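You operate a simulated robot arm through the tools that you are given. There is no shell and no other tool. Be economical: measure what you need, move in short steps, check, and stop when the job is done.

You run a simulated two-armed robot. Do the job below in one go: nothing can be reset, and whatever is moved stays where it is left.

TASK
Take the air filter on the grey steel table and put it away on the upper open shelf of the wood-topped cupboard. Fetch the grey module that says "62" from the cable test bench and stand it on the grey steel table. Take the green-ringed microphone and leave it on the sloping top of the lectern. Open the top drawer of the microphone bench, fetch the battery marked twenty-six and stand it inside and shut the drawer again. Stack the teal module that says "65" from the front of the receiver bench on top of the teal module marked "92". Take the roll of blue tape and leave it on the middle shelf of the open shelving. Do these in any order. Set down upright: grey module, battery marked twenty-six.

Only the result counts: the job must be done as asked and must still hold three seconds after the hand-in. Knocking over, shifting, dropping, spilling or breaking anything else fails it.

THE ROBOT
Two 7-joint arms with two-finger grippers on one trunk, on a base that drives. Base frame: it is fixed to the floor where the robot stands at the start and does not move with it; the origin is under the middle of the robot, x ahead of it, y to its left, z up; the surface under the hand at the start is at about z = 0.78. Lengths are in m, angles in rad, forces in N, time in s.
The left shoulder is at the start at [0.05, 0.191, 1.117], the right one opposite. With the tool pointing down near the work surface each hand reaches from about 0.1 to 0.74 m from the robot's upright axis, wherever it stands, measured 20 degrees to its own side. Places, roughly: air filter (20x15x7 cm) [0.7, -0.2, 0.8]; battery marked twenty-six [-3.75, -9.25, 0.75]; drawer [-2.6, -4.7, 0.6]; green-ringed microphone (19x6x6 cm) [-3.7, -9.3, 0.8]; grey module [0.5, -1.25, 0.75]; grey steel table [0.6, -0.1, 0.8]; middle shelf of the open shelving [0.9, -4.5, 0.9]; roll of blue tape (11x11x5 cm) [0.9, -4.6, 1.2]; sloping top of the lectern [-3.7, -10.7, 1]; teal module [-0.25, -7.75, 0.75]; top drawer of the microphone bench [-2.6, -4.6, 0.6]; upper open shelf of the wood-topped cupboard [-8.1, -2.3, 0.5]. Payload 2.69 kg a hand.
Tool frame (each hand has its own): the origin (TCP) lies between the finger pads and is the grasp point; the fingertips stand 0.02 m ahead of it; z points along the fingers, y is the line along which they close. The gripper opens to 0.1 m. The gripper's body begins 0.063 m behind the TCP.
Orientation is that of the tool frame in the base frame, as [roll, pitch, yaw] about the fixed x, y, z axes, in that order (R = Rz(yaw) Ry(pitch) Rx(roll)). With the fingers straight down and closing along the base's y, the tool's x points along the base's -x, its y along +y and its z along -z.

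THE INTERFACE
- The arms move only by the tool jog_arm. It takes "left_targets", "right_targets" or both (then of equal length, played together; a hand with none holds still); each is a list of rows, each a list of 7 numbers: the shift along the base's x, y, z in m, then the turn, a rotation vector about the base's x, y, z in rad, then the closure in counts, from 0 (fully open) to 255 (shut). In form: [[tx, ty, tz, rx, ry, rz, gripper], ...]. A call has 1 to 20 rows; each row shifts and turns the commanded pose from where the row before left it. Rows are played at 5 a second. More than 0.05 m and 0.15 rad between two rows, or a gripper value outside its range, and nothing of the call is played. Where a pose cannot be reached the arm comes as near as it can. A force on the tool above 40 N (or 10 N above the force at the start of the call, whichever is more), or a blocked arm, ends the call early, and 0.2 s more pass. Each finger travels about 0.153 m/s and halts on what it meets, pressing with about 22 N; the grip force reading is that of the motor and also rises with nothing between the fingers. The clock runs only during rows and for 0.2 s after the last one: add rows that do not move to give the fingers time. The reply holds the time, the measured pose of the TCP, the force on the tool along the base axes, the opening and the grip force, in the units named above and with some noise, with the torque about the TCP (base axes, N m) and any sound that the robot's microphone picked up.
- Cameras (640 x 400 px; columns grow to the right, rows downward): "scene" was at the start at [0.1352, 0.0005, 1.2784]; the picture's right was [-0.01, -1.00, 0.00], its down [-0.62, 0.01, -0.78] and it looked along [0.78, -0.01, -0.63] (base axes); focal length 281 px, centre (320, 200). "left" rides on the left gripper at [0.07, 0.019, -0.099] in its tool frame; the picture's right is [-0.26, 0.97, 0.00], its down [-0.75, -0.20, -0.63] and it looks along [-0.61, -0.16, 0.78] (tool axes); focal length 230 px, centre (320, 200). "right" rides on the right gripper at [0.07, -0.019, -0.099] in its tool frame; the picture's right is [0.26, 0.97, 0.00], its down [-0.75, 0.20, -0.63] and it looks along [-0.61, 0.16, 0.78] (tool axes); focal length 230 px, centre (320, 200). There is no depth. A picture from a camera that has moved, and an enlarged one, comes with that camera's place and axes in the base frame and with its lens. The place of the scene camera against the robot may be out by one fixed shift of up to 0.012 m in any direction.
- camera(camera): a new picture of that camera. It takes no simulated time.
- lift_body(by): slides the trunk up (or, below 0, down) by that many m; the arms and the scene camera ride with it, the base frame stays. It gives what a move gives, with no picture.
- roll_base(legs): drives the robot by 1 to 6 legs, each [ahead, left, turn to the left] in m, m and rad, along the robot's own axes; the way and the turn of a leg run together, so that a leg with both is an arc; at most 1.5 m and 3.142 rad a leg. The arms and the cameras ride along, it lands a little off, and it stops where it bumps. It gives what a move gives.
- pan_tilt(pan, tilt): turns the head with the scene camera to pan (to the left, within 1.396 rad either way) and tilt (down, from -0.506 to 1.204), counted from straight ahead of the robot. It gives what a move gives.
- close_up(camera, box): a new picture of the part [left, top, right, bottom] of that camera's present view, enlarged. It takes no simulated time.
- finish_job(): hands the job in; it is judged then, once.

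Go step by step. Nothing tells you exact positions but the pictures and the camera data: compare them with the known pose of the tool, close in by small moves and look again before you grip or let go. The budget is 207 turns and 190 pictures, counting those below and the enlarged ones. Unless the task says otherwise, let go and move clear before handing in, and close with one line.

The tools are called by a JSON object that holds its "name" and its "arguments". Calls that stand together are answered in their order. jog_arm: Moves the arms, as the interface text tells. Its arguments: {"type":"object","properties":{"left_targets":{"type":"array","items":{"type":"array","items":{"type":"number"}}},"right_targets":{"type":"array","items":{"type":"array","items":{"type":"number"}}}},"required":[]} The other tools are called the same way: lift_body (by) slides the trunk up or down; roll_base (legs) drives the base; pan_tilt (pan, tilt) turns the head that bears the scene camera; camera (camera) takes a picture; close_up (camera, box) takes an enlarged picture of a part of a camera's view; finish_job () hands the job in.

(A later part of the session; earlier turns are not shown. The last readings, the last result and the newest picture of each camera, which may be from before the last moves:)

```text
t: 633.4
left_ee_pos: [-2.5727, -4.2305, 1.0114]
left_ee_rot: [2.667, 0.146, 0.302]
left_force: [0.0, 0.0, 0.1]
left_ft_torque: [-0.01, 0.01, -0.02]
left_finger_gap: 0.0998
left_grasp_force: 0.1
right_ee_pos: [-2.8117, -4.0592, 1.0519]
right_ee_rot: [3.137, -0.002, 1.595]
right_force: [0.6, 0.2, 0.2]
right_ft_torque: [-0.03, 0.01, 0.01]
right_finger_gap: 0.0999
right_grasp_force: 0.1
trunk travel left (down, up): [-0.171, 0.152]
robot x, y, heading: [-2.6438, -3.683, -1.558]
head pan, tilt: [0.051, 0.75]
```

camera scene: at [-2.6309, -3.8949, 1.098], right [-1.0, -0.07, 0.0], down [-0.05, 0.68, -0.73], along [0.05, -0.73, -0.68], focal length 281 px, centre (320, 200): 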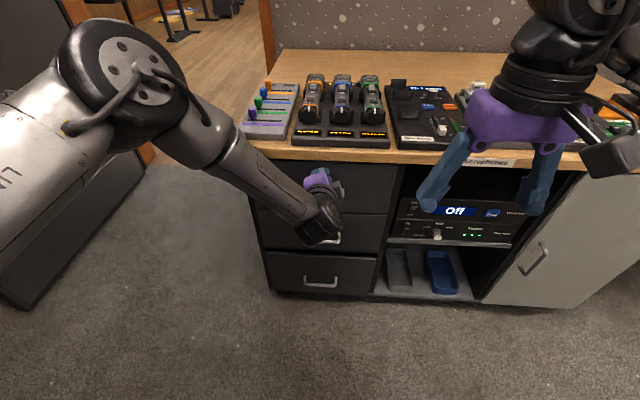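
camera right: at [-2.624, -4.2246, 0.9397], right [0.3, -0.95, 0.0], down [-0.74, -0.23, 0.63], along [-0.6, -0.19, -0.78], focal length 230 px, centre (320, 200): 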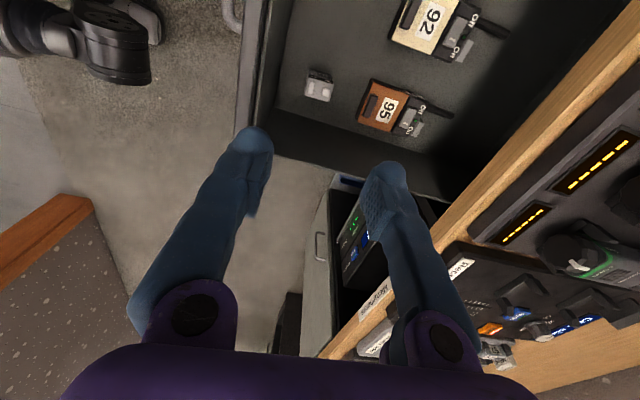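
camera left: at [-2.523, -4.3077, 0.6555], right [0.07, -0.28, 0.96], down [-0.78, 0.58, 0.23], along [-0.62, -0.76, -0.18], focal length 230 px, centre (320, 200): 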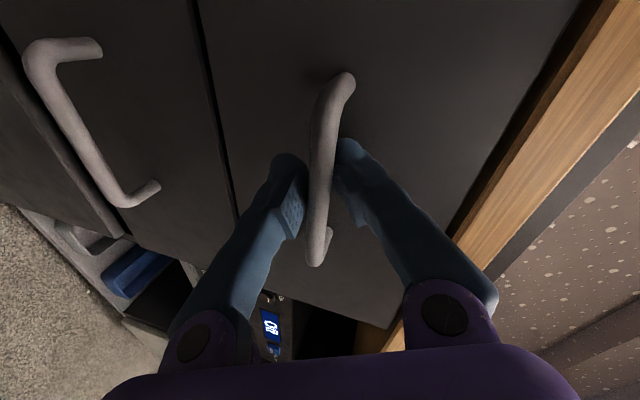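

{"name": "jog_arm", "arguments": {"left_targets": [[0, 0.03, 0, 0, 0, 0.145, 0], [0, 0.03, 0, 0, 0, 0.145, 0], [0, 0.03, 0, 0, 0, 0.145, 0], [0, 0.03, 0, 0, 0, 0.145, 0], [0, 0.03, 0, 0, 0, 0.145, 0], [0.01, 0.02, 0, 0, 0, 0.145, 0], [0.01, 0.02, 0, 0, 0, 0.145, 0], [0.01, 0, 0, 0, 0, 0.145, 0], [0, 0, 0, 0, 0, 0.11, 0], [0, 0, 0, 0.037, 0.118, 0, 0], [0, 0, 0, 0.037, 0.118, 0, 0], [0, 0, 0, 0.037, 0.118, 0, 0], [0, 0, 0, 0.037, 0.118, 0, 0], [0, 0, 0, 0, 0, 0, 0]], "right_targets": [[0, 0.01, 0, 0, 0, 0, 0], [0, 0.01, 0, 0, 0, 0, 0], [0, 0.01, 0, 0, 0, 0, 0], [0, 0.01, 0, 0, 0, 0, 0], [0, 0.01, 0, 0, 0, 0, 0], [0, 0, 0, 0, 0, 0, 0], [0, 0, 0, 0, 0, 0, 0], [0, 0, 0, 0, 0, 0, 0], [0, 0, 0, 0, 0, 0, 0], [0, 0, 0, 0, 0, 0, 0], [0, 0, 0, 0, 0, 0, 0], [0, 0, 0, 0, 0, 0, 0], [0, 0, 0, 0, 0, 0, 0], [0, 0, 0, 0, 0, 0, 0]]}}

{"name": "roll_base", "arguments": {"legs": [[0.05, 0, 0], [0, -0.65, 0]]}}

```text
t: 636.4
left_ee_pos: [-2.5434, -4.0402, 1.0129]
left_ee_rot: [3.14, -0.008, 1.602]
left_force: [0.0, 0.7, 0.8]
left_ft_torque: [0.02, 0.01, 0.0]
left_finger_gap: 0.0998
left_grasp_force: 0.1
right_ee_pos: [-2.81, -4.0089, 1.0514]
right_ee_rot: [3.137, -0.002, 1.594]
right_force: [-0.3, -0.1, -0.4]
right_ft_torque: [0.04, -0.01, 0.01]
right_finger_gap: 0.0998
right_grasp_force: 0.0
trunk travel left (down, up): [-0.171, 0.152]
robot x, y, heading: [-2.6477, -3.684, -1.559]
head pan, tilt: [0.051, 0.75]
```

```text
t: 643.2
left_ee_pos: [-3.2052, -4.1004, 1.0131]
left_ee_rot: [3.136, -0.012, 1.595]
left_force: [0.6, -0.2, -0.4]
left_ft_torque: [-0.02, 0.01, 0.01]
left_finger_gap: 0.1
left_grasp_force: 0.0
right_ee_pos: [-3.4716, -4.0676, 1.0516]
right_ee_rot: [3.138, -0.001, 1.588]
right_force: [0.6, 0.3, 0.9]
right_ft_torque: [0.0, 0.02, -0.01]
right_finger_gap: 0.1
right_grasp_force: 0.1
trunk travel left (down, up): [-0.171, 0.152]
robot x, y, heading: [-3.3063, -3.7428, -1.565]
head pan, tilt: [0.051, 0.75]
```

Now I'll turn east, slip north through the doorway, and head east toward the shelving.

{"name": "roll_base", "arguments": {"legs": [[0, 0, 1.565], [0.02, 0.65, 0], [0, 0.7, 0]]}}

{"name": "pan_tilt", "arguments": {"pan": 0, "tilt": 0.3}}

{"name": "camera", "arguments": {"camera": "scene"}}

```text
t: 659.6
left_ee_pos: [-2.9505, -2.2695, 1.0124]
left_ee_rot: [3.136, -0.011, -3.116]
left_force: [-0.2, 0.0, 0.1]
left_ft_torque: [0.02, 0.0, 0.04]
left_finger_gap: 0.1001
left_grasp_force: 0.1
right_ee_pos: [-2.9834, -2.5352, 1.0505]
right_ee_rot: [3.137, -0.002, -3.121]
right_force: [0.0, -0.2, -0.4]
right_ft_torque: [-0.01, -0.02, 0.01]
right_finger_gap: 0.0999
right_grasp_force: 0.0
trunk travel left (down, up): [-0.171, 0.152]
robot x, y, heading: [-3.3101, -2.3728, 0.015]
head pan, tilt: [0.051, 0.75]
```

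```text
t: 660.5
left_ee_pos: [-2.9522, -2.2694, 1.0115]
left_ee_rot: [3.137, -0.01, -3.113]
left_force: [-0.4, -1.0, 0.1]
left_ft_torque: [0.0, 0.01, 0.0]
left_finger_gap: 0.1001
left_grasp_force: 0.1
right_ee_pos: [-2.9851, -2.5354, 1.052]
right_ee_rot: [3.137, 0.0, -3.121]
right_force: [-0.7, 0.3, -0.4]
right_ft_torque: [-0.01, -0.04, 0.0]
right_finger_gap: 0.1001
right_grasp_force: 0.0
trunk travel left (down, up): [-0.171, 0.152]
robot x, y, heading: [-3.3061, -2.3717, 0.012]
head pan, tilt: [0.0, 0.3]
```

```text
28 pictures are left
camera scene: at [-3.1669, -2.3691, 1.3083], right [0.01, -1.0, 0.0], down [-0.3, 0.0, -0.96], along [0.95, 0.01, -0.3], focal length 281 px, centre (320, 200)
```

scene: 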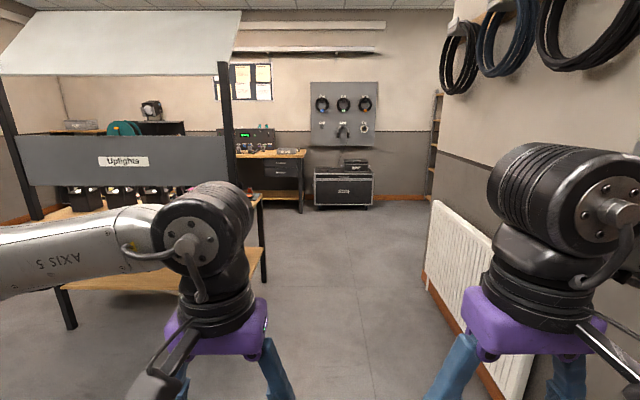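

The passage between the lighting rack and the radiator is about 1.4 m wide. I'll stretch the arms forward to narrow the elbows and drive through the middle.

{"name": "jog_arm", "arguments": {"left_targets": [[0.045, 0, 0, 0, 0, 0, 0], [0.045, 0, 0, 0, 0, 0, 0], [0.045, 0, 0, 0, 0, 0, 0], [0.045, 0, 0, 0, 0, 0, 0], [0.03, 0, 0, 0, 0, 0, 0]], "right_targets": [[0.045, 0, 0, 0, 0, 0, 0], [0.045, 0, 0, 0, 0, 0, 0], [0.045, 0, 0, 0, 0, 0, 0], [0.045, 0, 0, 0, 0, 0, 0], [0.045, 0, 0, 0, 0, 0, 0]]}}

{"name": "roll_base", "arguments": {"legs": [[1.4, -0.03, -0.012], [1.4, 0, 0]]}}

{"name": "pan_tilt", "arguments": {"pan": -0.9, "tilt": 0.25}}

{"name": "camera", "arguments": {"camera": "scene"}}

```text
t: 661.7
left_ee_pos: [-2.7381, -2.2688, 1.0103]
left_ee_rot: [3.137, -0.01, -3.113]
left_force: [-0.2, -0.2, -0.3]
left_ft_torque: [0.04, 0.0, -0.02]
left_finger_gap: 0.0999
left_grasp_force: 0.2
right_ee_pos: [-2.7582, -2.5359, 1.0516]
right_ee_rot: [3.139, -0.003, -3.121]
right_force: [0.3, 0.0, -0.5]
right_ft_torque: [0.0, 0.03, -0.02]
right_finger_gap: 0.0997
right_grasp_force: 0.0
trunk travel left (down, up): [-0.171, 0.152]
robot x, y, heading: [-3.3118, -2.3692, 0.008]
head pan, tilt: [0.0, 0.3]
```

```text
t: 675.2
left_ee_pos: [0.0469, -2.2505, 1.0115]
left_ee_rot: [3.136, -0.01, -3.098]
left_force: [0.2, -0.7, 0.1]
left_ft_torque: [0.02, -0.01, -0.02]
left_finger_gap: 0.1
left_grasp_force: 0.1
right_ee_pos: [0.0302, -2.5141, 1.054]
right_ee_rot: [3.139, -0.002, -3.107]
right_force: [0.0, 0.5, 0.8]
right_ft_torque: [0.03, 0.03, -0.04]
right_finger_gap: 0.1001
right_grasp_force: 0.0
trunk travel left (down, up): [-0.171, 0.152]
robot x, y, heading: [-0.521, -2.3587, 0.032]
head pan, tilt: [0.0, 0.3]
```

```text
t: 676.4
left_ee_pos: [0.047, -2.249, 1.0124]
left_ee_rot: [3.136, -0.011, -3.098]
left_force: [0.6, -0.4, 0.2]
left_ft_torque: [0.0, 0.0, 0.01]
left_finger_gap: 0.0998
left_grasp_force: 0.3
right_ee_pos: [0.0306, -2.5145, 1.0518]
right_ee_rot: [3.14, -0.003, -3.108]
right_force: [0.7, -0.5, 0.5]
right_ft_torque: [-0.02, 0.01, 0.01]
right_finger_gap: 0.1
right_grasp_force: 0.1
trunk travel left (down, up): [-0.171, 0.152]
robot x, y, heading: [-0.5198, -2.3606, 0.028]
head pan, tilt: [-0.901, 0.25]
```

```text
27 pictures are left
camera scene: at [-0.4124, -2.4293, 1.3131], right [-0.77, -0.64, 0.0], down [-0.16, 0.19, -0.97], along [0.62, -0.74, -0.25], focal length 281 px, centre (320, 200)
```

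scene: 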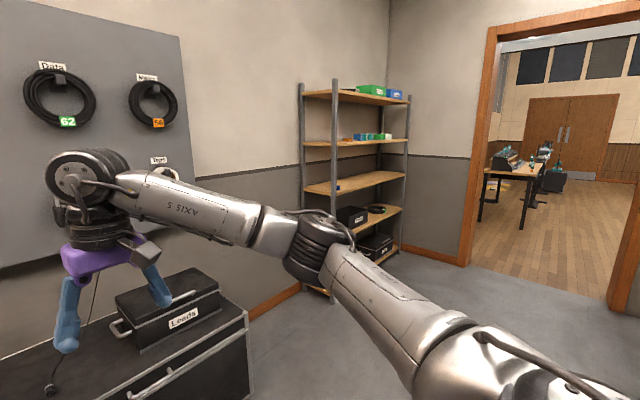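

The open shelving is in the south-east corner, and its middle (third) shelf is mostly free. I'll slide south to face it.

{"name": "roll_base", "arguments": {"legs": [[0, -1.1, -0.03], [0, -1.05, 0]]}}

{"name": "pan_tilt", "arguments": {"pan": 0, "tilt": 0.15}}

{"name": "camera", "arguments": {"camera": "scene"}}

```text
t: 695.2
left_ee_pos: [0.0591, -4.3828, 1.0126]
left_ee_rot: [3.136, -0.011, -3.118]
left_force: [0.6, -0.8, 0.3]
left_ft_torque: [0.02, 0.0, 0.01]
left_finger_gap: 0.0999
left_grasp_force: 0.0
right_ee_pos: [0.0395, -4.6489, 1.0519]
right_ee_rot: [3.137, -0.003, -3.126]
right_force: [-0.2, 0.5, 0.2]
right_ft_torque: [0.0, 0.0, 0.0]
right_finger_gap: 0.1002
right_grasp_force: 0.1
trunk travel left (down, up): [-0.171, 0.152]
robot x, y, heading: [-0.5092, -4.4823, 0.012]
head pan, tilt: [-0.901, 0.25]
```

```text
t: 696.4
left_ee_pos: [0.0596, -4.3838, 1.0118]
left_ee_rot: [3.136, -0.01, -3.119]
left_force: [0.8, -0.1, 0.6]
left_ft_torque: [-0.01, -0.01, -0.02]
left_finger_gap: 0.1
left_grasp_force: 0.1
right_ee_pos: [0.0382, -4.6482, 1.0539]
right_ee_rot: [3.138, -0.003, -3.125]
right_force: [-0.2, -0.1, -0.4]
right_ft_torque: [0.01, 0.0, 0.03]
right_finger_gap: 0.1001
right_grasp_force: 0.0
trunk travel left (down, up): [-0.171, 0.152]
robot x, y, heading: [-0.5124, -4.483, 0.007]
head pan, tilt: [0.0, 0.15]
```

```text
26 pictures are left
camera scene: at [-0.3686, -4.4806, 1.3224], right [0.01, -1.0, 0.0], down [-0.15, 0.0, -0.99], along [0.99, 0.01, -0.15], focal length 281 px, centre (320, 200)
```

scene: 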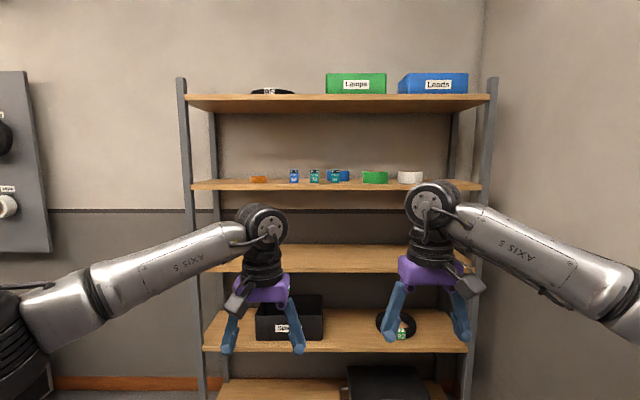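

{"name": "close_up", "arguments": {"camera": "scene", "box": [180, 140, 500, 280]}}

```text
2.00 times, centred on (340, 210) of scene
camera zoom: at [-0.3686, -4.4806, 1.3224], right [0.01, -1.0, 0.0], down [-0.15, 0.0, -0.99], along [0.99, 0.01, -0.15], focal length 562 px, centre (280, 180)
```

zoom: 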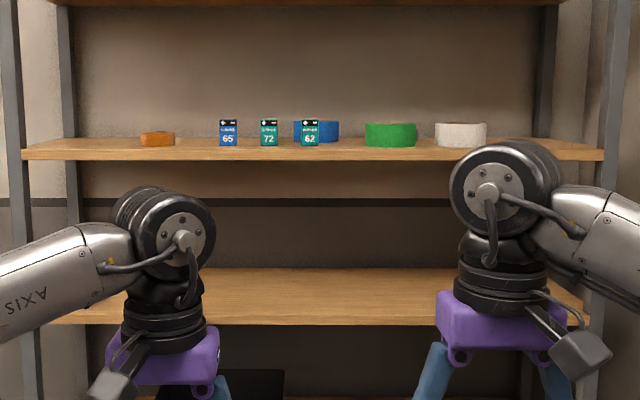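

The blue tape lies flat at the back of the second shelf, around (0.905, −4.56), with batteries standing in front. I'll tuck the arms, raise the trunk and move in, then reach over the batteries with a tilted right hand.

{"name": "jog_arm", "arguments": {"left_targets": [[-0.045, 0, 0, 0, 0, 0, 0], [-0.045, 0, 0, 0, 0, 0, 0], [-0.045, 0, 0, 0, 0, 0, 0], [-0.045, 0, 0, 0, 0, 0, 0], [-0.045, 0, 0, 0, 0, 0, 0], [-0.03, 0, 0, 0, 0, 0, 0], [0, 0, 0, 0, 0, 0, 0]], "right_targets": [[-0.04, 0, 0.02, 0, -0.131, 0, 0], [-0.04, 0, 0.02, 0, -0.131, 0, 0], [-0.04, 0, 0.02, 0, -0.131, 0, 0], [-0.03, 0, 0.02, 0, -0.131, 0, 0], [0, 0, 0.02, 0, -0.131, 0, 0], [0, 0, 0.02, 0, -0.131, 0, 0], [0, 0, 0, 0, 0, 0, 0]]}}

{"name": "lift_body", "arguments": {"by": 0.15}}

{"name": "roll_base", "arguments": {"legs": [[0.6, 0.07, -0.007]]}}

{"name": "pan_tilt", "arguments": {"pan": -0.2, "tilt": 0.3}}

{"name": "camera", "arguments": {"camera": "scene"}}

```text
t: 698.0
left_ee_pos: [-0.1928, -4.384, 1.0105]
left_ee_rot: [3.135, -0.012, -3.119]
left_force: [0.1, -0.2, 0.3]
left_ft_torque: [0.01, -0.04, 0.03]
left_finger_gap: 0.1
left_grasp_force: 0.1
right_ee_pos: [-0.1128, -4.6487, 1.1733]
right_ee_rot: [-3.132, 0.785, -3.121]
right_force: [0.6, 0.6, 0.8]
right_ft_torque: [0.0, 0.01, -0.02]
right_finger_gap: 0.0999
right_grasp_force: 0.1
trunk travel left (down, up): [-0.171, 0.152]
robot x, y, heading: [-0.5088, -4.4835, 0.011]
head pan, tilt: [0.0, 0.15]
```

```text
t: 699.8
left_ee_pos: [-0.1943, -4.3853, 1.1601]
left_ee_rot: [3.136, -0.011, -3.119]
left_force: [0.4, 0.2, 0.6]
left_ft_torque: [0.01, 0.0, 0.01]
left_finger_gap: 0.1001
left_grasp_force: 0.0
right_ee_pos: [-0.1125, -4.6489, 1.3242]
right_ee_rot: [-3.129, 0.783, -3.121]
right_force: [-0.1, 0.1, -0.4]
right_ft_torque: [0.02, 0.03, -0.01]
right_finger_gap: 0.1002
right_grasp_force: 0.1
trunk travel left (down, up): [-0.321, 0.002]
robot x, y, heading: [-0.5131, -4.4823, 0.008]
head pan, tilt: [0.0, 0.15]
```

```text
t: 703.1
left_ee_pos: [0.4043, -4.323, 1.1619]
left_ee_rot: [3.136, -0.01, -3.138]
left_force: [-0.2, 0.5, 0.8]
left_ft_torque: [0.0, 0.0, -0.02]
left_finger_gap: 0.1002
left_grasp_force: 0.0
right_ee_pos: [0.4801, -4.5864, 1.3248]
right_ee_rot: [-3.132, 0.782, -3.139]
right_force: [-0.1, -0.6, 0.1]
right_ft_torque: [-0.04, -0.01, 0.02]
right_finger_gap: 0.1
right_grasp_force: 0.0
trunk travel left (down, up): [-0.321, 0.002]
robot x, y, heading: [0.0891, -4.4116, -0.013]
head pan, tilt: [0.0, 0.15]
```

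```text
t: 703.9
left_ee_pos: [0.4042, -4.3221, 1.1597]
left_ee_rot: [3.136, -0.012, -3.139]
left_force: [0.4, -0.3, -0.6]
left_ft_torque: [0.03, -0.02, -0.01]
left_finger_gap: 0.1
left_grasp_force: 0.0
right_ee_pos: [0.4798, -4.5879, 1.3235]
right_ee_rot: [-3.131, 0.782, -3.141]
right_force: [-0.5, 0.5, 1.0]
right_ft_torque: [0.02, 0.02, 0.0]
right_finger_gap: 0.1
right_grasp_force: 0.1
trunk travel left (down, up): [-0.321, 0.002]
robot x, y, heading: [0.083, -4.4172, -0.013]
head pan, tilt: [-0.201, 0.3]
```

```text
24 pictures are left
camera scene: at [0.2269, -4.4328, 1.4585], right [-0.21, -0.98, 0.0], down [-0.29, 0.06, -0.96], along [0.93, -0.2, -0.3], focal length 281 px, centre (320, 200)
```

scene: 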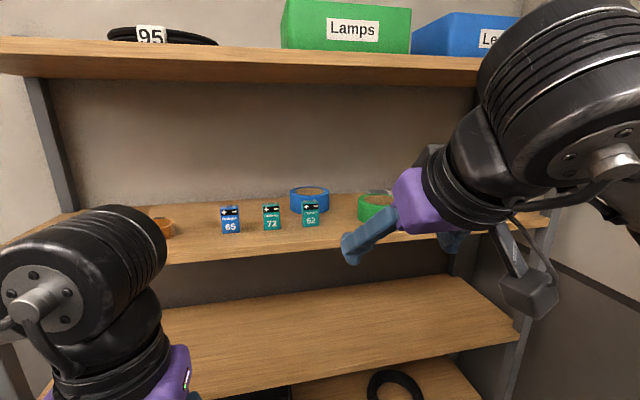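

{"name": "close_up", "arguments": {"camera": "scene", "box": [210, 150, 410, 260]}}

{"name": "camera", "arguments": {"camera": "right"}}

```text
3.20 times, centred on (310, 205) of scene
camera zoom: at [0.2269, -4.4328, 1.4585], right [-0.21, -0.98, 0.0], down [-0.29, 0.06, -0.96], along [0.93, -0.2, -0.3], focal length 899 px, centre (352, 184)
```

zoom: 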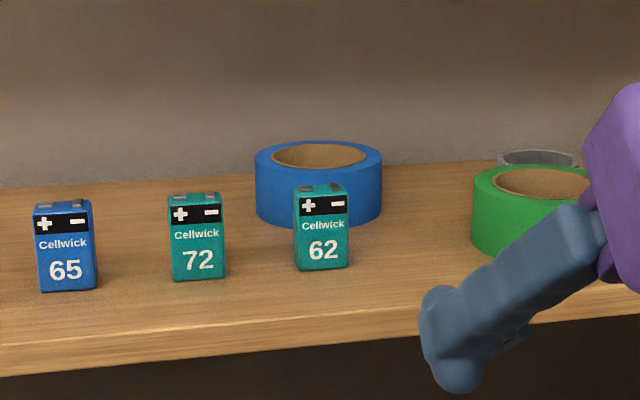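

```text
22 pictures are left
camera right: at [0.3608, -4.6045, 1.3444], right [-0.18, 0.97, -0.19], down [0.09, 0.21, 0.97], along [0.98, 0.16, -0.12], focal length 230 px, centre (320, 200)
```

right: 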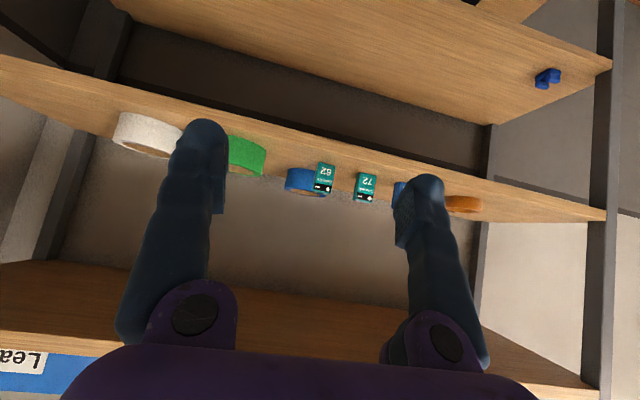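

The tape ring lies behind battery 62, between shelves about 0.27 m apart. I'll bring the right hand closer through the clear corridor right of battery 62 to measure the ring better.

{"name": "jog_arm", "arguments": {"right_targets": [[0.045, 0, 0, 0, 0, 0, 0], [0.045, 0, 0, 0, 0, 0, 0], [0.045, 0, 0, 0, 0, 0, 0], [0.045, 0, 0, 0, 0, 0, 0], [0, 0, 0, 0, 0, 0, 0]]}}

{"name": "camera", "arguments": {"camera": "right"}}

{"name": "camera", "arguments": {"camera": "scene"}}

```text
t: 705.1
left_ee_pos: [0.4048, -4.3224, 1.1619]
left_ee_rot: [3.137, -0.01, -3.137]
left_force: [0.1, -0.8, -1.3]
left_ft_torque: [0.0, -0.01, 0.0]
left_finger_gap: 0.0997
left_grasp_force: 0.0
right_ee_pos: [0.662, -4.5894, 1.3241]
right_ee_rot: [-3.13, 0.784, -3.137]
right_force: [-0.4, -0.6, 0.0]
right_ft_torque: [0.0, 0.01, 0.0]
right_finger_gap: 0.0999
right_grasp_force: 0.0
trunk travel left (down, up): [-0.321, 0.002]
robot x, y, heading: [0.0882, -4.4128, -0.015]
head pan, tilt: [-0.201, 0.3]
```

```text
21 pictures are left
camera right: at [0.5426, -4.6064, 1.3443], right [-0.18, 0.97, -0.19], down [0.09, 0.21, 0.97], along [0.98, 0.16, -0.12], focal length 230 px, centre (320, 200)
```

right: 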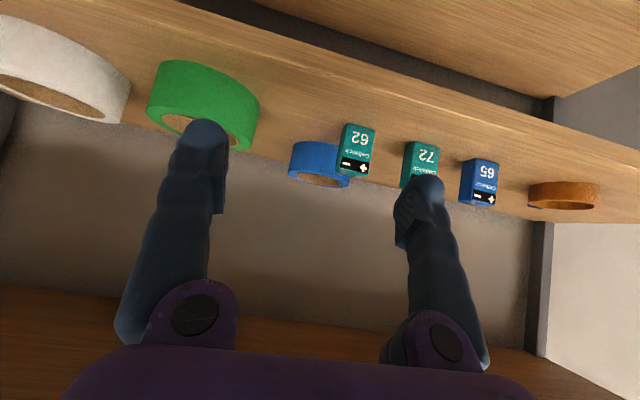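

```text
20 pictures are left
camera scene: at [0.2264, -4.4331, 1.4585], right [-0.21, -0.98, 0.0], down [-0.29, 0.06, -0.96], along [0.93, -0.2, -0.3], focal length 281 px, centre (320, 200)
```

scene: 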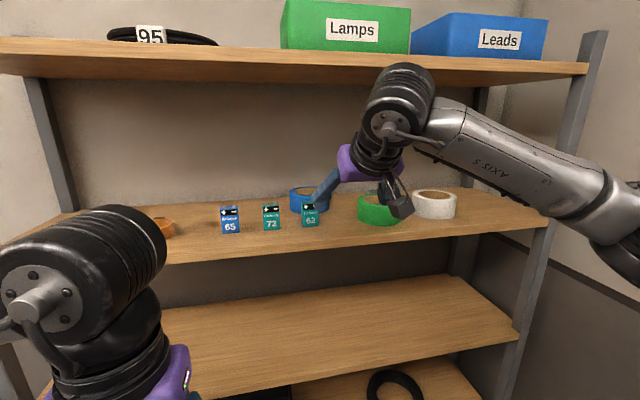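

Triangulating from both views: shelf z ≈ 1.21, tape centre ≈ (0.965, −4.555), ring top ≈ 1.26. I'll tilt the hand to 50°, line up with the ring's left wall, and move in above the batteries.

{"name": "jog_arm", "arguments": {"right_targets": [[-0.02, 0.03, -0.01, 0, -0.088, 0, 75], [0, 0.03, -0.012, 0, 0, 0, 75], [0, 0.022, 0, 0, 0, 0, 75], [0, 0, 0, 0, 0, 0, 75]]}}

{"name": "roll_base", "arguments": {"legs": [[0.13, 0, 0.012]]}}

{"name": "camera", "arguments": {"camera": "right"}}

{"name": "camera", "arguments": {"camera": "scene"}}

```text
t: 706.1
left_ee_pos: [0.4054, -4.3232, 1.1599]
left_ee_rot: [3.137, -0.01, -3.136]
left_force: [0.1, -0.3, 0.6]
left_ft_torque: [0.01, 0.03, 0.01]
left_finger_gap: 0.0998
left_grasp_force: 0.0
right_ee_pos: [0.6403, -4.5075, 1.3006]
right_ee_rot: [-3.13, 0.873, -3.139]
right_force: [-0.6, -0.4, 0.1]
right_ft_torque: [0.03, 0.01, 0.0]
right_finger_gap: 0.0706
right_grasp_force: 0.1
trunk travel left (down, up): [-0.321, 0.002]
robot x, y, heading: [0.085, -4.4148, -0.013]
head pan, tilt: [-0.201, 0.3]
```

```text
t: 707.4
left_ee_pos: [0.5342, -4.3185, 1.16]
left_ee_rot: [3.137, -0.01, -3.128]
left_force: [1.1, -0.6, -0.8]
left_ft_torque: [0.01, -0.02, 0.04]
left_finger_gap: 0.1001
left_grasp_force: 0.1
right_ee_pos: [0.7725, -4.5002, 1.3006]
right_ee_rot: [-3.131, 0.872, -3.128]
right_force: [0.2, 0.6, -0.4]
right_ft_torque: [0.02, -0.01, 0.02]
right_finger_gap: 0.0706
right_grasp_force: 0.1
trunk travel left (down, up): [-0.321, 0.002]
robot x, y, heading: [0.2176, -4.416, -0.002]
head pan, tilt: [-0.201, 0.3]
```

```text
19 pictures are left
camera right: at [0.6516, -4.52, 1.3113], right [-0.17, 0.96, -0.2], down [0.0, 0.21, 0.98], along [0.99, 0.17, -0.03], focal length 230 px, centre (320, 200)
```

right: 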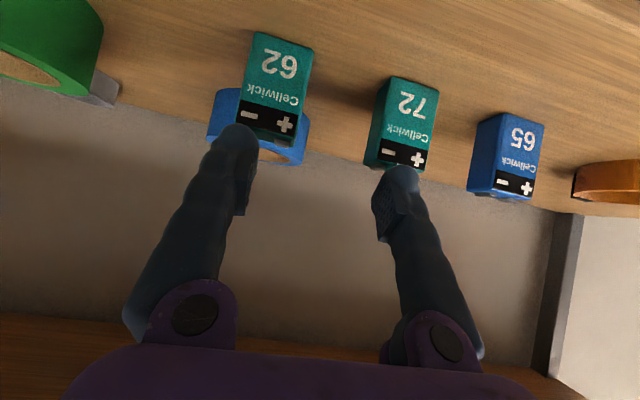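

```text
18 pictures are left
camera scene: at [0.358, -4.4323, 1.4584], right [-0.2, -0.98, 0.0], down [-0.29, 0.06, -0.96], along [0.94, -0.19, -0.3], focal length 281 px, centre (320, 200)
```

scene: 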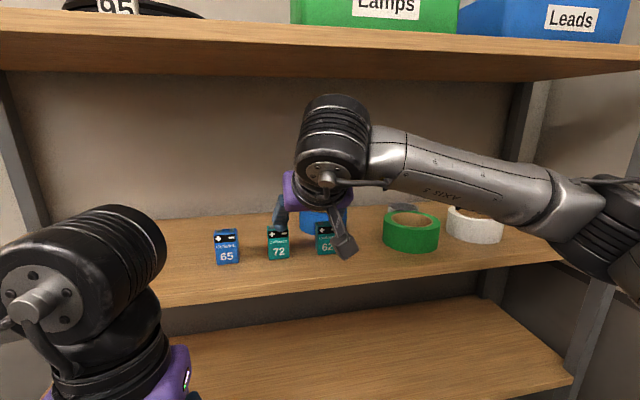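

The close view puts the ring at (0.905, −4.555), shelf z ≈ 1.232, tops ≈ 1.284; straight in, my gripper camera would touch battery 62. I'll back out, raise a little, and yaw the hand so it comes in from the right of battery 62.

{"name": "jog_arm", "arguments": {"right_targets": [[-0.01, 0, 0.012, 0, 0, 0, 75], [-0.045, 0, 0, 0, 0, 0, 75], [-0.045, -0.01, 0, 0, -0.07, 0, 75], [-0.03, -0.03, 0, 0, 0, 0.125, 75], [0, -0.04, 0, 0, 0, 0.125, 75], [0, -0.04, 0, 0, 0, 0.125, 75], [0, -0.02, 0, 0, 0, 0.125, 75], [0, 0, 0, 0, 0, 0, 75]]}}

```text
t: 709.2
left_ee_pos: [0.5344, -4.3193, 1.1605]
left_ee_rot: [3.137, -0.012, -3.128]
left_force: [-0.9, 0.9, 0.7]
left_ft_torque: [0.02, 0.06, -0.01]
left_finger_gap: 0.0999
left_grasp_force: 0.0
right_ee_pos: [0.6414, -4.6422, 1.3136]
right_ee_rot: [-3.13, 0.943, -2.626]
right_force: [-0.9, -0.4, 0.5]
right_ft_torque: [-0.01, 0.01, -0.02]
right_finger_gap: 0.0704
right_grasp_force: 0.0
trunk travel left (down, up): [-0.321, 0.002]
robot x, y, heading: [0.2163, -4.4147, -0.002]
head pan, tilt: [-0.201, 0.3]
```

{"name": "jog_arm", "arguments": {"right_targets": [[0.04, 0.0212, 0, 0, 0, 0, 75], [0.04, 0.0212, 0, 0, 0, 0, 75], [0.04, 0.0212, 0, 0, 0, 0, 75], [0.04, 0.0212, 0, 0, 0, 0, 75], [0.035, 0.019, 0, 0, 0, 0, 75], [0, 0, 0, 0, 0, 0, 75]]}}

{"name": "camera", "arguments": {"camera": "right"}}

{"name": "close_up", "arguments": {"camera": "scene", "box": [200, 80, 460, 270]}}

```text
t: 710.6
left_ee_pos: [0.533, -4.3204, 1.161]
left_ee_rot: [3.136, -0.01, -3.128]
left_force: [0.0, -0.2, -0.5]
left_ft_torque: [0.05, -0.02, -0.01]
left_finger_gap: 0.1002
left_grasp_force: 0.1
right_ee_pos: [0.8384, -4.5392, 1.3139]
right_ee_rot: [-3.127, 0.946, -2.627]
right_force: [-0.2, 0.1, 0.3]
right_ft_torque: [0.01, 0.02, 0.01]
right_finger_gap: 0.0708
right_grasp_force: 0.1
trunk travel left (down, up): [-0.321, 0.002]
robot x, y, heading: [0.2151, -4.4151, -0.003]
head pan, tilt: [-0.201, 0.3]
```

```text
17 pictures are left
camera right: at [0.7412, -4.6127, 1.3164], right [-0.6, 0.77, -0.22], down [-0.16, 0.15, 0.98], along [0.79, 0.62, 0.04], focal length 230 px, centre (320, 200)
```

right: 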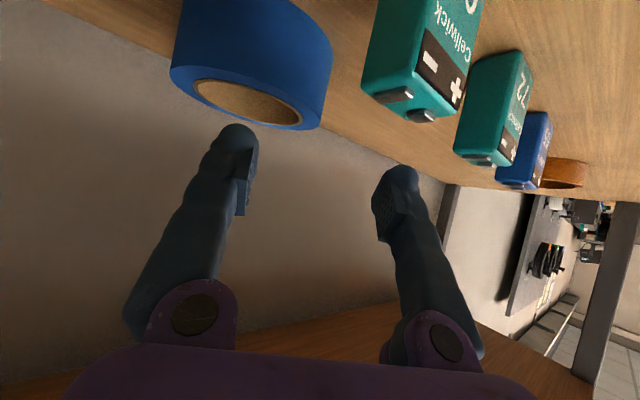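

```text
2.11 times, centred on (330, 175) of scene
camera zoom: at [0.357, -4.4329, 1.4585], right [-0.2, -0.98, 0.0], down [-0.29, 0.06, -0.96], along [0.94, -0.19, -0.3], focal length 591 px, centre (299, 253)
```

zoom: 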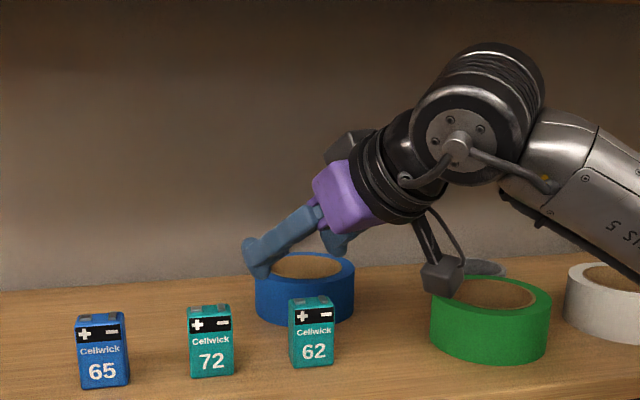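

The view is very good: the left finger heads into the hole and the right finger outside the ring. I'll move the last 4 cm and descend partly, then look.

{"name": "jog_arm", "arguments": {"right_targets": [[0.021, 0.008, 0, 0, 0, 0, 75], [0.021, 0.008, 0, 0, 0, 0, 75], [0, 0, -0.015, 0, 0, 0, 75], [0, 0, -0.012, 0, 0, 0, 75], [0, 0, 0, 0, 0, 0, 75]]}}

{"name": "camera", "arguments": {"camera": "right"}}

{"name": "close_up", "arguments": {"camera": "scene", "box": [200, 80, 460, 270]}}

```text
t: 711.8
left_ee_pos: [0.5337, -4.3197, 1.1611]
left_ee_rot: [3.137, -0.01, -3.127]
left_force: [0.6, 0.4, -0.1]
left_ft_torque: [0.03, 0.02, -0.01]
left_finger_gap: 0.1001
left_grasp_force: 0.1
right_ee_pos: [0.8794, -4.5224, 1.2882]
right_ee_rot: [-3.129, 0.943, -2.627]
right_force: [0.5, 0.1, 0.8]
right_ft_torque: [0.0, 0.02, 0.0]
right_finger_gap: 0.0707
right_grasp_force: 0.1
trunk travel left (down, up): [-0.321, 0.002]
robot x, y, heading: [0.2181, -4.414, -0.001]
head pan, tilt: [-0.201, 0.3]
```

```text
15 pictures are left
camera right: at [0.7814, -4.5962, 1.2894], right [-0.6, 0.77, -0.22], down [-0.16, 0.15, 0.98], along [0.79, 0.62, 0.04], focal length 230 px, centre (320, 200)
```

right: 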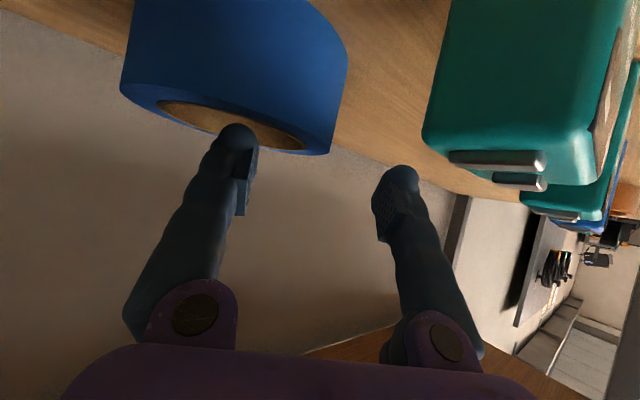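

```text
2.11 times, centred on (330, 175) of scene
camera zoom: at [0.3574, -4.4324, 1.4584], right [-0.2, -0.98, 0.0], down [-0.29, 0.06, -0.96], along [0.94, -0.19, -0.3], focal length 591 px, centre (299, 253)
```

zoom: 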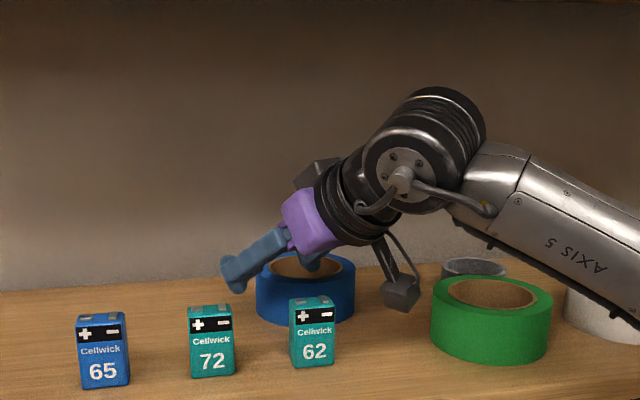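

The inner finger is over the hole and the wall is centred between the fingers. I'll adjust by a few millimetres, descend 2 cm and close.

{"name": "jog_arm", "arguments": {"right_targets": [[-0.007, -0.004, 0, 0, 0, 0, 75], [0, 0, -0.01, 0, 0, 0, 75], [0, 0, -0.01, 0, 0, 0, 75], [0, 0, 0, 0, 0, 0, 75], [0, 0, 0, 0, 0, 0, 160], [0, 0, 0, 0, 0, 0, 255], [0, 0, 0, 0, 0, 0, 255], [0, 0, 0, 0, 0, 0, 255]]}}

{"name": "camera", "arguments": {"camera": "right"}}

```text
t: 713.6
left_ee_pos: [0.5327, -4.3199, 1.1621]
left_ee_rot: [3.136, -0.009, -3.128]
left_force: [0.2, -0.8, -0.2]
left_ft_torque: [-0.01, 0.0, 0.02]
left_finger_gap: 0.1005
left_grasp_force: 0.0
right_ee_pos: [0.8719, -4.5247, 1.2668]
right_ee_rot: [-3.127, 0.942, -2.628]
right_force: [-0.1, -0.2, 7.7]
right_ft_torque: [0.24, -0.01, -0.05]
right_finger_gap: 0.0151
right_grasp_force: 21.9
trunk travel left (down, up): [-0.321, 0.002]
robot x, y, heading: [0.2165, -4.4152, -0.003]
head pan, tilt: [-0.201, 0.3]
```

```text
13 pictures are left
camera right: at [0.7736, -4.599, 1.2693], right [-0.6, 0.77, -0.22], down [-0.16, 0.15, 0.98], along [0.78, 0.62, 0.03], focal length 230 px, centre (320, 200)
```

right: 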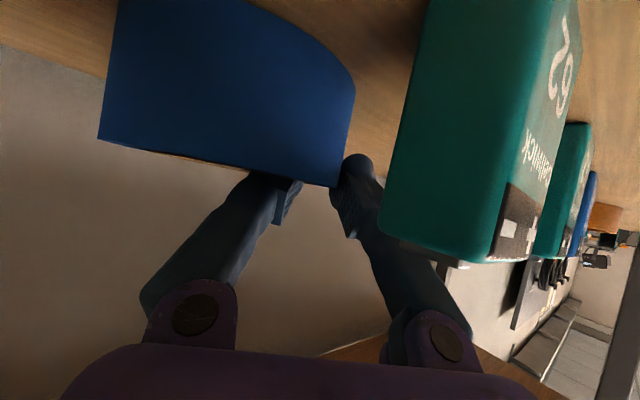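

The ring wall is gripped (15 mm). I'll lift it 6 cm, just clear of the battery tops, and check.

{"name": "jog_arm", "arguments": {"right_targets": [[0, 0, 0.015, 0, 0, 0, 255], [0, 0, 0.015, 0, 0, 0, 255], [0, 0, 0.015, 0, 0, 0, 255], [0, 0, 0.016, 0, 0, 0, 255], [0, 0, 0, 0, 0, 0, 255]]}}

{"name": "close_up", "arguments": {"camera": "scene", "box": [200, 60, 460, 270]}}

```text
t: 714.8
left_ee_pos: [0.5342, -4.3203, 1.1615]
left_ee_rot: [3.137, -0.01, -3.129]
left_force: [0.8, 0.6, -0.7]
left_ft_torque: [-0.03, -0.02, 0.0]
left_finger_gap: 0.0998
left_grasp_force: 0.0
right_ee_pos: [0.8737, -4.5253, 1.3257]
right_ee_rot: [-3.129, 0.943, -2.628]
right_force: [0.6, 0.7, -2.6]
right_ft_torque: [0.1, 0.05, -0.01]
right_finger_gap: 0.0154
right_grasp_force: 22.4
trunk travel left (down, up): [-0.321, 0.002]
robot x, y, heading: [0.2158, -4.4159, -0.001]
head pan, tilt: [-0.201, 0.3]
```

```text
1.90 times, centred on (330, 165) of scene
camera zoom: at [0.358, -4.4326, 1.4583], right [-0.2, -0.98, 0.0], down [-0.29, 0.06, -0.96], along [0.94, -0.19, -0.3], focal length 535 px, centre (301, 267)
```

zoom: 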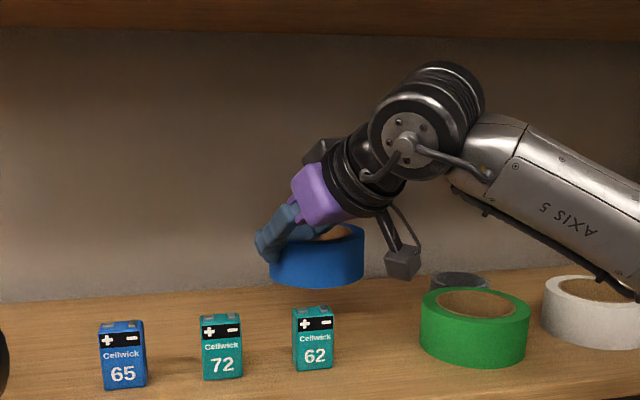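

The tape hangs level. I'll raise it slightly more, shift right, and back straight out with the base while checking the clearance over battery 62.

{"name": "jog_arm", "arguments": {"right_targets": [[0, -0.012, 0.005, 0, 0, 0, 255], [0, -0.011, 0.004, 0, 0, 0, 255], [0, 0, 0, 0, 0, 0, 255]]}}

{"name": "camera", "arguments": {"camera": "right"}}

```text
t: 715.6
left_ee_pos: [0.5358, -4.3205, 1.1602]
left_ee_rot: [3.137, -0.009, -3.129]
left_force: [0.2, -0.1, -0.4]
left_ft_torque: [0.02, -0.02, 0.01]
left_finger_gap: 0.1
left_grasp_force: 0.1
right_ee_pos: [0.8721, -4.5491, 1.3353]
right_ee_rot: [-3.129, 0.943, -2.627]
right_force: [-0.5, 0.5, -2.3]
right_ft_torque: [0.07, 0.06, -0.01]
right_finger_gap: 0.0152
right_grasp_force: 22.6
trunk travel left (down, up): [-0.321, 0.002]
robot x, y, heading: [0.22, -4.4102, 0.001]
head pan, tilt: [-0.201, 0.3]
```

```text
11 pictures are left
camera right: at [0.7747, -4.6229, 1.3377], right [-0.6, 0.77, -0.22], down [-0.16, 0.15, 0.98], along [0.79, 0.62, 0.03], focal length 230 px, centre (320, 200)
```

right: 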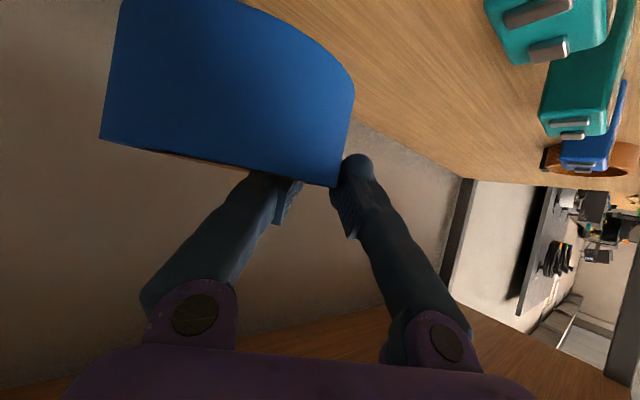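

The tape has been lifted 6.9 cm against battery height of about 5 cm, so it clears. I'll back the base out and lower the trunk for the middle shelf.

{"name": "roll_base", "arguments": {"legs": [[-0.33, 0, 0]]}}

{"name": "lift_body", "arguments": {"by": -0.29}}

{"name": "pan_tilt", "arguments": {"pan": -0.2, "tilt": 0.3}}

{"name": "camera", "arguments": {"camera": "scene"}}

```text
t: 717.7
left_ee_pos: [0.2057, -4.3204, 1.1598]
left_ee_rot: [3.136, -0.011, -3.129]
left_force: [-0.4, 0.0, -0.2]
left_ft_torque: [-0.01, 0.05, -0.01]
left_finger_gap: 0.1
left_grasp_force: 0.1
right_ee_pos: [0.5439, -4.5495, 1.3354]
right_ee_rot: [-3.129, 0.943, -2.631]
right_force: [0.1, -0.2, -1.9]
right_ft_torque: [0.04, 0.06, -0.04]
right_finger_gap: 0.0149
right_grasp_force: 22.2
trunk travel left (down, up): [-0.321, 0.002]
robot x, y, heading: [-0.1113, -4.4156, -0.005]
head pan, tilt: [-0.201, 0.3]
```

```text
t: 720.7
left_ee_pos: [0.2072, -4.3191, 0.8716]
left_ee_rot: [3.137, -0.01, -3.132]
left_force: [0.2, 0.3, 0.1]
left_ft_torque: [0.02, 0.02, -0.01]
left_finger_gap: 0.1
left_grasp_force: 0.0
right_ee_pos: [0.5439, -4.5499, 1.0455]
right_ee_rot: [-3.13, 0.941, -2.629]
right_force: [0.6, -0.1, -1.2]
right_ft_torque: [0.09, 0.07, -0.02]
right_finger_gap: 0.0152
right_grasp_force: 22.0
trunk travel left (down, up): [-0.031, 0.292]
robot x, y, heading: [-0.1139, -4.4158, -0.004]
head pan, tilt: [-0.201, 0.3]
```

```text
t: 721.3
left_ee_pos: [0.2066, -4.3199, 0.8724]
left_ee_rot: [3.136, -0.008, -3.128]
left_force: [-0.6, 0.7, -0.3]
left_ft_torque: [-0.01, -0.01, -0.02]
left_finger_gap: 0.1
left_grasp_force: 0.1
right_ee_pos: [0.5444, -4.5502, 1.0455]
right_ee_rot: [-3.129, 0.942, -2.631]
right_force: [-0.5, -0.9, -2.0]
right_ft_torque: [0.09, 0.08, 0.03]
right_finger_gap: 0.0152
right_grasp_force: 21.8
trunk travel left (down, up): [-0.031, 0.292]
robot x, y, heading: [-0.113, -4.4142, -0.002]
head pan, tilt: [-0.201, 0.3]
```

```text
10 pictures are left
camera scene: at [0.0296, -4.4318, 1.1684], right [-0.2, -0.98, 0.0], down [-0.29, 0.06, -0.96], along [0.94, -0.19, -0.3], focal length 281 px, centre (320, 200)
```

scene: 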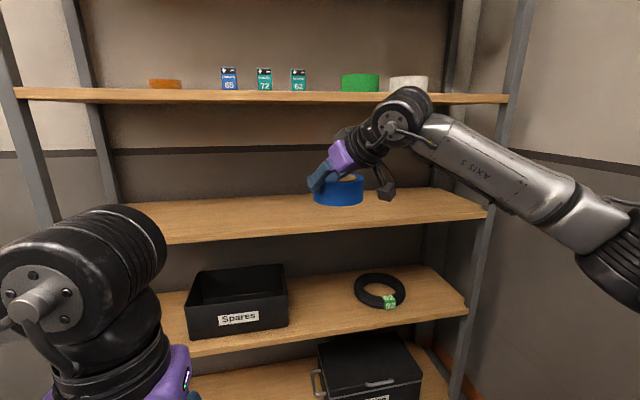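

The tape is in front of the empty middle shelf and all batteries still stand. I'll lower a little, drive in and set it down.

{"name": "jog_arm", "arguments": {"right_targets": [[0, 0, -0.03, 0, 0, 0, 255], [0, 0, -0.025, 0, 0, 0, 255], [0, 0, 0, 0, 0, 0, 255]]}}

{"name": "roll_base", "arguments": {"legs": [[0.25, 0, 0]]}}

{"name": "camera", "arguments": {"camera": "scene"}}

```text
t: 722.1
left_ee_pos: [0.206, -4.3194, 0.8705]
left_ee_rot: [3.136, -0.01, -3.129]
left_force: [0.0, -0.1, 0.0]
left_ft_torque: [0.01, 0.02, 0.02]
left_finger_gap: 0.0998
left_grasp_force: 0.1
right_ee_pos: [0.5432, -4.549, 0.9905]
right_ee_rot: [-3.128, 0.944, -2.631]
right_force: [0.5, 0.5, -2.3]
right_ft_torque: [0.1, 0.06, -0.02]
right_finger_gap: 0.015
right_grasp_force: 21.4
trunk travel left (down, up): [-0.031, 0.292]
robot x, y, heading: [-0.1088, -4.4151, -0.003]
head pan, tilt: [-0.201, 0.3]
```

```text
t: 723.9
left_ee_pos: [0.4555, -4.3218, 0.8712]
left_ee_rot: [3.137, -0.009, -3.133]
left_force: [0.4, -0.8, -0.8]
left_ft_torque: [0.01, 0.02, -0.04]
left_finger_gap: 0.1
left_grasp_force: 0.0
right_ee_pos: [0.7928, -4.553, 0.9901]
right_ee_rot: [-3.129, 0.942, -2.634]
right_force: [0.2, 0.2, -1.7]
right_ft_torque: [0.07, 0.02, 0.03]
right_finger_gap: 0.015
right_grasp_force: 21.3
trunk travel left (down, up): [-0.031, 0.292]
robot x, y, heading: [0.1392, -4.4143, -0.008]
head pan, tilt: [-0.201, 0.3]
```

```text
9 pictures are left
camera scene: at [0.2793, -4.4337, 1.1683], right [-0.21, -0.98, 0.0], down [-0.29, 0.06, -0.96], along [0.93, -0.2, -0.3], focal length 281 px, centre (320, 200)
```

scene: 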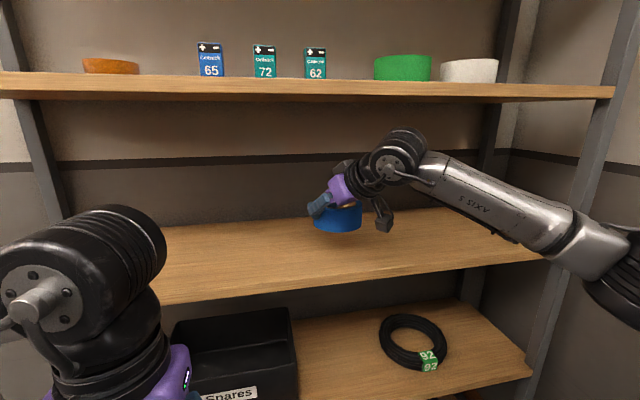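

{"name": "jog_arm", "arguments": {"right_targets": [[0, 0, -0.02, 0, 0, 0, 255], [0, 0, -0.012, 0, 0, 0, 255], [0, 0, 0, 0, 0, 0, 255]]}}

{"name": "jog_arm", "arguments": {"right_targets": [[0, 0, -0.005, 0, 0, 0, 255], [0, 0, -0.004, 0, 0, 0, 255], [0, 0, 0, 0, 0, 0, 255]]}}

{"name": "jog_arm", "arguments": {"right_targets": [[0, 0, -0.004, 0, 0, 0, 255], [0, 0, -0.003, 0, 0, 0, 255], [0, 0, 0, 0, 0, 0, 255]]}}

```text
t: 724.7
left_ee_pos: [0.4574, -4.3224, 0.8694]
left_ee_rot: [3.138, -0.012, -3.133]
left_force: [-1.1, 0.0, -0.4]
left_ft_torque: [-0.01, 0.01, 0.0]
left_finger_gap: 0.1
left_grasp_force: 0.1
right_ee_pos: [0.7923, -4.5524, 0.9579]
right_ee_rot: [-3.13, 0.943, -2.634]
right_force: [0.2, 0.1, -1.4]
right_ft_torque: [0.04, 0.06, 0.0]
right_finger_gap: 0.0152
right_grasp_force: 21.8
trunk travel left (down, up): [-0.031, 0.292]
robot x, y, heading: [0.1393, -4.4178, -0.009]
head pan, tilt: [-0.201, 0.3]
```

```text
t: 725.5
left_ee_pos: [0.456, -4.3223, 0.8709]
left_ee_rot: [3.136, -0.012, -3.133]
left_force: [0.1, -0.4, -0.2]
left_ft_torque: [0.04, -0.01, -0.03]
left_finger_gap: 0.1
left_grasp_force: 0.0
right_ee_pos: [0.7929, -4.5533, 0.9489]
right_ee_rot: [-3.13, 0.94, -2.635]
right_force: [0.3, 0.2, -2.0]
right_ft_torque: [0.08, 0.03, 0.04]
right_finger_gap: 0.0154
right_grasp_force: 22.3
trunk travel left (down, up): [-0.031, 0.292]
robot x, y, heading: [0.1364, -4.4153, -0.003]
head pan, tilt: [-0.201, 0.3]
```

```text
t: 726.3
left_ee_pos: [0.4572, -4.3222, 0.8717]
left_ee_rot: [3.134, -0.011, -3.133]
left_force: [1.4, -0.4, 0.1]
left_ft_torque: [0.01, 0.0, 0.0]
left_finger_gap: 0.1
left_grasp_force: 0.1
right_ee_pos: [0.7931, -4.5536, 0.9432]
right_ee_rot: [-3.13, 0.943, -2.634]
right_force: [0.5, 0.0, -1.8]
right_ft_torque: [0.06, 0.05, 0.01]
right_finger_gap: 0.015
right_grasp_force: 21.9
trunk travel left (down, up): [-0.031, 0.292]
robot x, y, heading: [0.1407, -4.4149, -0.011]
head pan, tilt: [-0.201, 0.3]
```

{"name": "jog_arm", "arguments": {"right_targets": [[0, 0, -0.004, 0, 0, 0, 255], [0, 0, -0.003, 0, 0, 0, 255], [0, 0, 0, 0, 0, 0, 255]]}}

{"name": "jog_arm", "arguments": {"right_targets": [[0, 0, -0.004, 0, 0, 0, 255], [0, 0, 0, 0, 0, 0, 255]]}}

{"name": "close_up", "arguments": {"camera": "scene", "box": [270, 110, 470, 260]}}

```text
t: 727.1
left_ee_pos: [0.4555, -4.3217, 0.872]
left_ee_rot: [3.135, -0.012, -3.133]
left_force: [0.4, -0.2, -0.1]
left_ft_torque: [-0.02, -0.04, -0.02]
left_finger_gap: 0.1001
left_grasp_force: 0.1
right_ee_pos: [0.7929, -4.5527, 0.9348]
right_ee_rot: [-3.131, 0.943, -2.633]
right_force: [0.0, 0.5, -2.1]
right_ft_torque: [0.07, 0.06, -0.01]
right_finger_gap: 0.0152
right_grasp_force: 22.2
trunk travel left (down, up): [-0.031, 0.292]
robot x, y, heading: [0.1383, -4.4141, -0.005]
head pan, tilt: [-0.201, 0.3]
```

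```text
t: 727.7
left_ee_pos: [0.4566, -4.3233, 0.8708]
left_ee_rot: [3.136, -0.009, -3.132]
left_force: [-0.7, -0.5, 0.7]
left_ft_torque: [-0.01, 0.01, 0.01]
left_finger_gap: 0.1001
left_grasp_force: 0.0
right_ee_pos: [0.792, -4.5532, 0.9297]
right_ee_rot: [-3.13, 0.943, -2.633]
right_force: [-1.1, 1.0, -1.8]
right_ft_torque: [0.07, 0.07, -0.01]
right_finger_gap: 0.0151
right_grasp_force: 21.8
trunk travel left (down, up): [-0.031, 0.292]
robot x, y, heading: [0.1396, -4.4152, -0.0]
head pan, tilt: [-0.201, 0.3]
```

```text
2.67 times, centred on (370, 185) of scene
camera zoom: at [0.279, -4.4337, 1.1684], right [-0.21, -0.98, 0.0], down [-0.29, 0.06, -0.96], along [0.93, -0.2, -0.3], focal length 749 px, centre (187, 240)
```

zoom: 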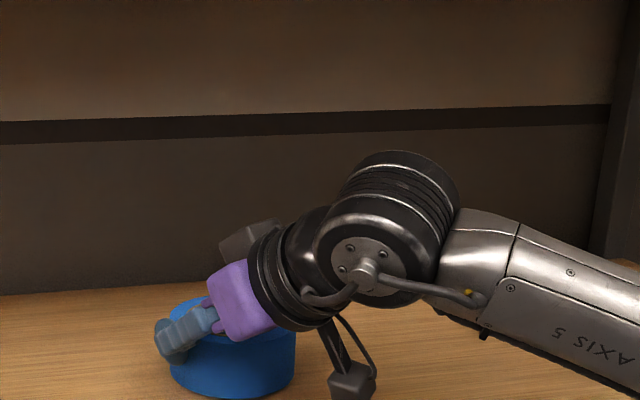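

{"name": "jog_arm", "arguments": {"right_targets": [[0, 0, -0.004, 0, 0, 0, 255], [0, 0, -0.003, 0, 0, 0, 255], [0, 0, 0, 0, 0, 0, 255]]}}

{"name": "jog_arm", "arguments": {"right_targets": [[0, 0, -0.004, 0, 0, 0, 255], [0, 0, 0, 0, 0, 0, 255]]}}

{"name": "jog_arm", "arguments": {"right_targets": [[0, 0, -0.004, 0, 0, 0, 255], [0, 0, 0, 0, 0, 0, 255]]}}

```text
t: 728.5
left_ee_pos: [0.4556, -4.3226, 0.8715]
left_ee_rot: [3.136, -0.01, -3.133]
left_force: [-0.5, -0.3, 0.3]
left_ft_torque: [-0.01, 0.01, 0.02]
left_finger_gap: 0.0999
left_grasp_force: 0.0
right_ee_pos: [0.7929, -4.5531, 0.9281]
right_ee_rot: [-3.125, 0.947, -2.631]
right_force: [2.2, -2.3, 10.4]
right_ft_torque: [-0.12, 0.24, -0.02]
right_finger_gap: 0.015
right_grasp_force: 21.9
trunk travel left (down, up): [-0.031, 0.292]
robot x, y, heading: [0.1421, -4.4117, -0.005]
head pan, tilt: [-0.201, 0.3]
```

```text
t: 729.1
left_ee_pos: [0.4548, -4.3219, 0.8707]
left_ee_rot: [3.138, -0.008, -3.133]
left_force: [0.4, -0.2, 0.5]
left_ft_torque: [0.0, -0.01, -0.03]
left_finger_gap: 0.1003
left_grasp_force: 0.2
right_ee_pos: [0.793, -4.5531, 0.9276]
right_ee_rot: [-3.125, 0.956, -2.63]
right_force: [5.3, -3.7, 26.8]
right_ft_torque: [-0.21, 0.12, 0.11]
right_finger_gap: 0.0151
right_grasp_force: 22.2
trunk travel left (down, up): [-0.031, 0.292]
robot x, y, heading: [0.1394, -4.4172, -0.008]
head pan, tilt: [-0.201, 0.3]
```

```text
t: 729.7
left_ee_pos: [0.4544, -4.3224, 0.8729]
left_ee_rot: [3.136, -0.008, -3.134]
left_force: [-0.4, 0.1, 0.3]
left_ft_torque: [0.01, 0.0, -0.03]
left_finger_gap: 0.0999
left_grasp_force: 0.0
right_ee_pos: [0.793, -4.5529, 0.9277]
right_ee_rot: [-3.121, 0.962, -2.629]
right_force: [6.6, -5.0, 36.5]
right_ft_torque: [-0.61, 0.4, 0.25]
right_finger_gap: 0.015
right_grasp_force: 22.4
trunk travel left (down, up): [-0.031, 0.292]
robot x, y, heading: [0.1396, -4.4128, -0.005]
head pan, tilt: [-0.201, 0.3]
```

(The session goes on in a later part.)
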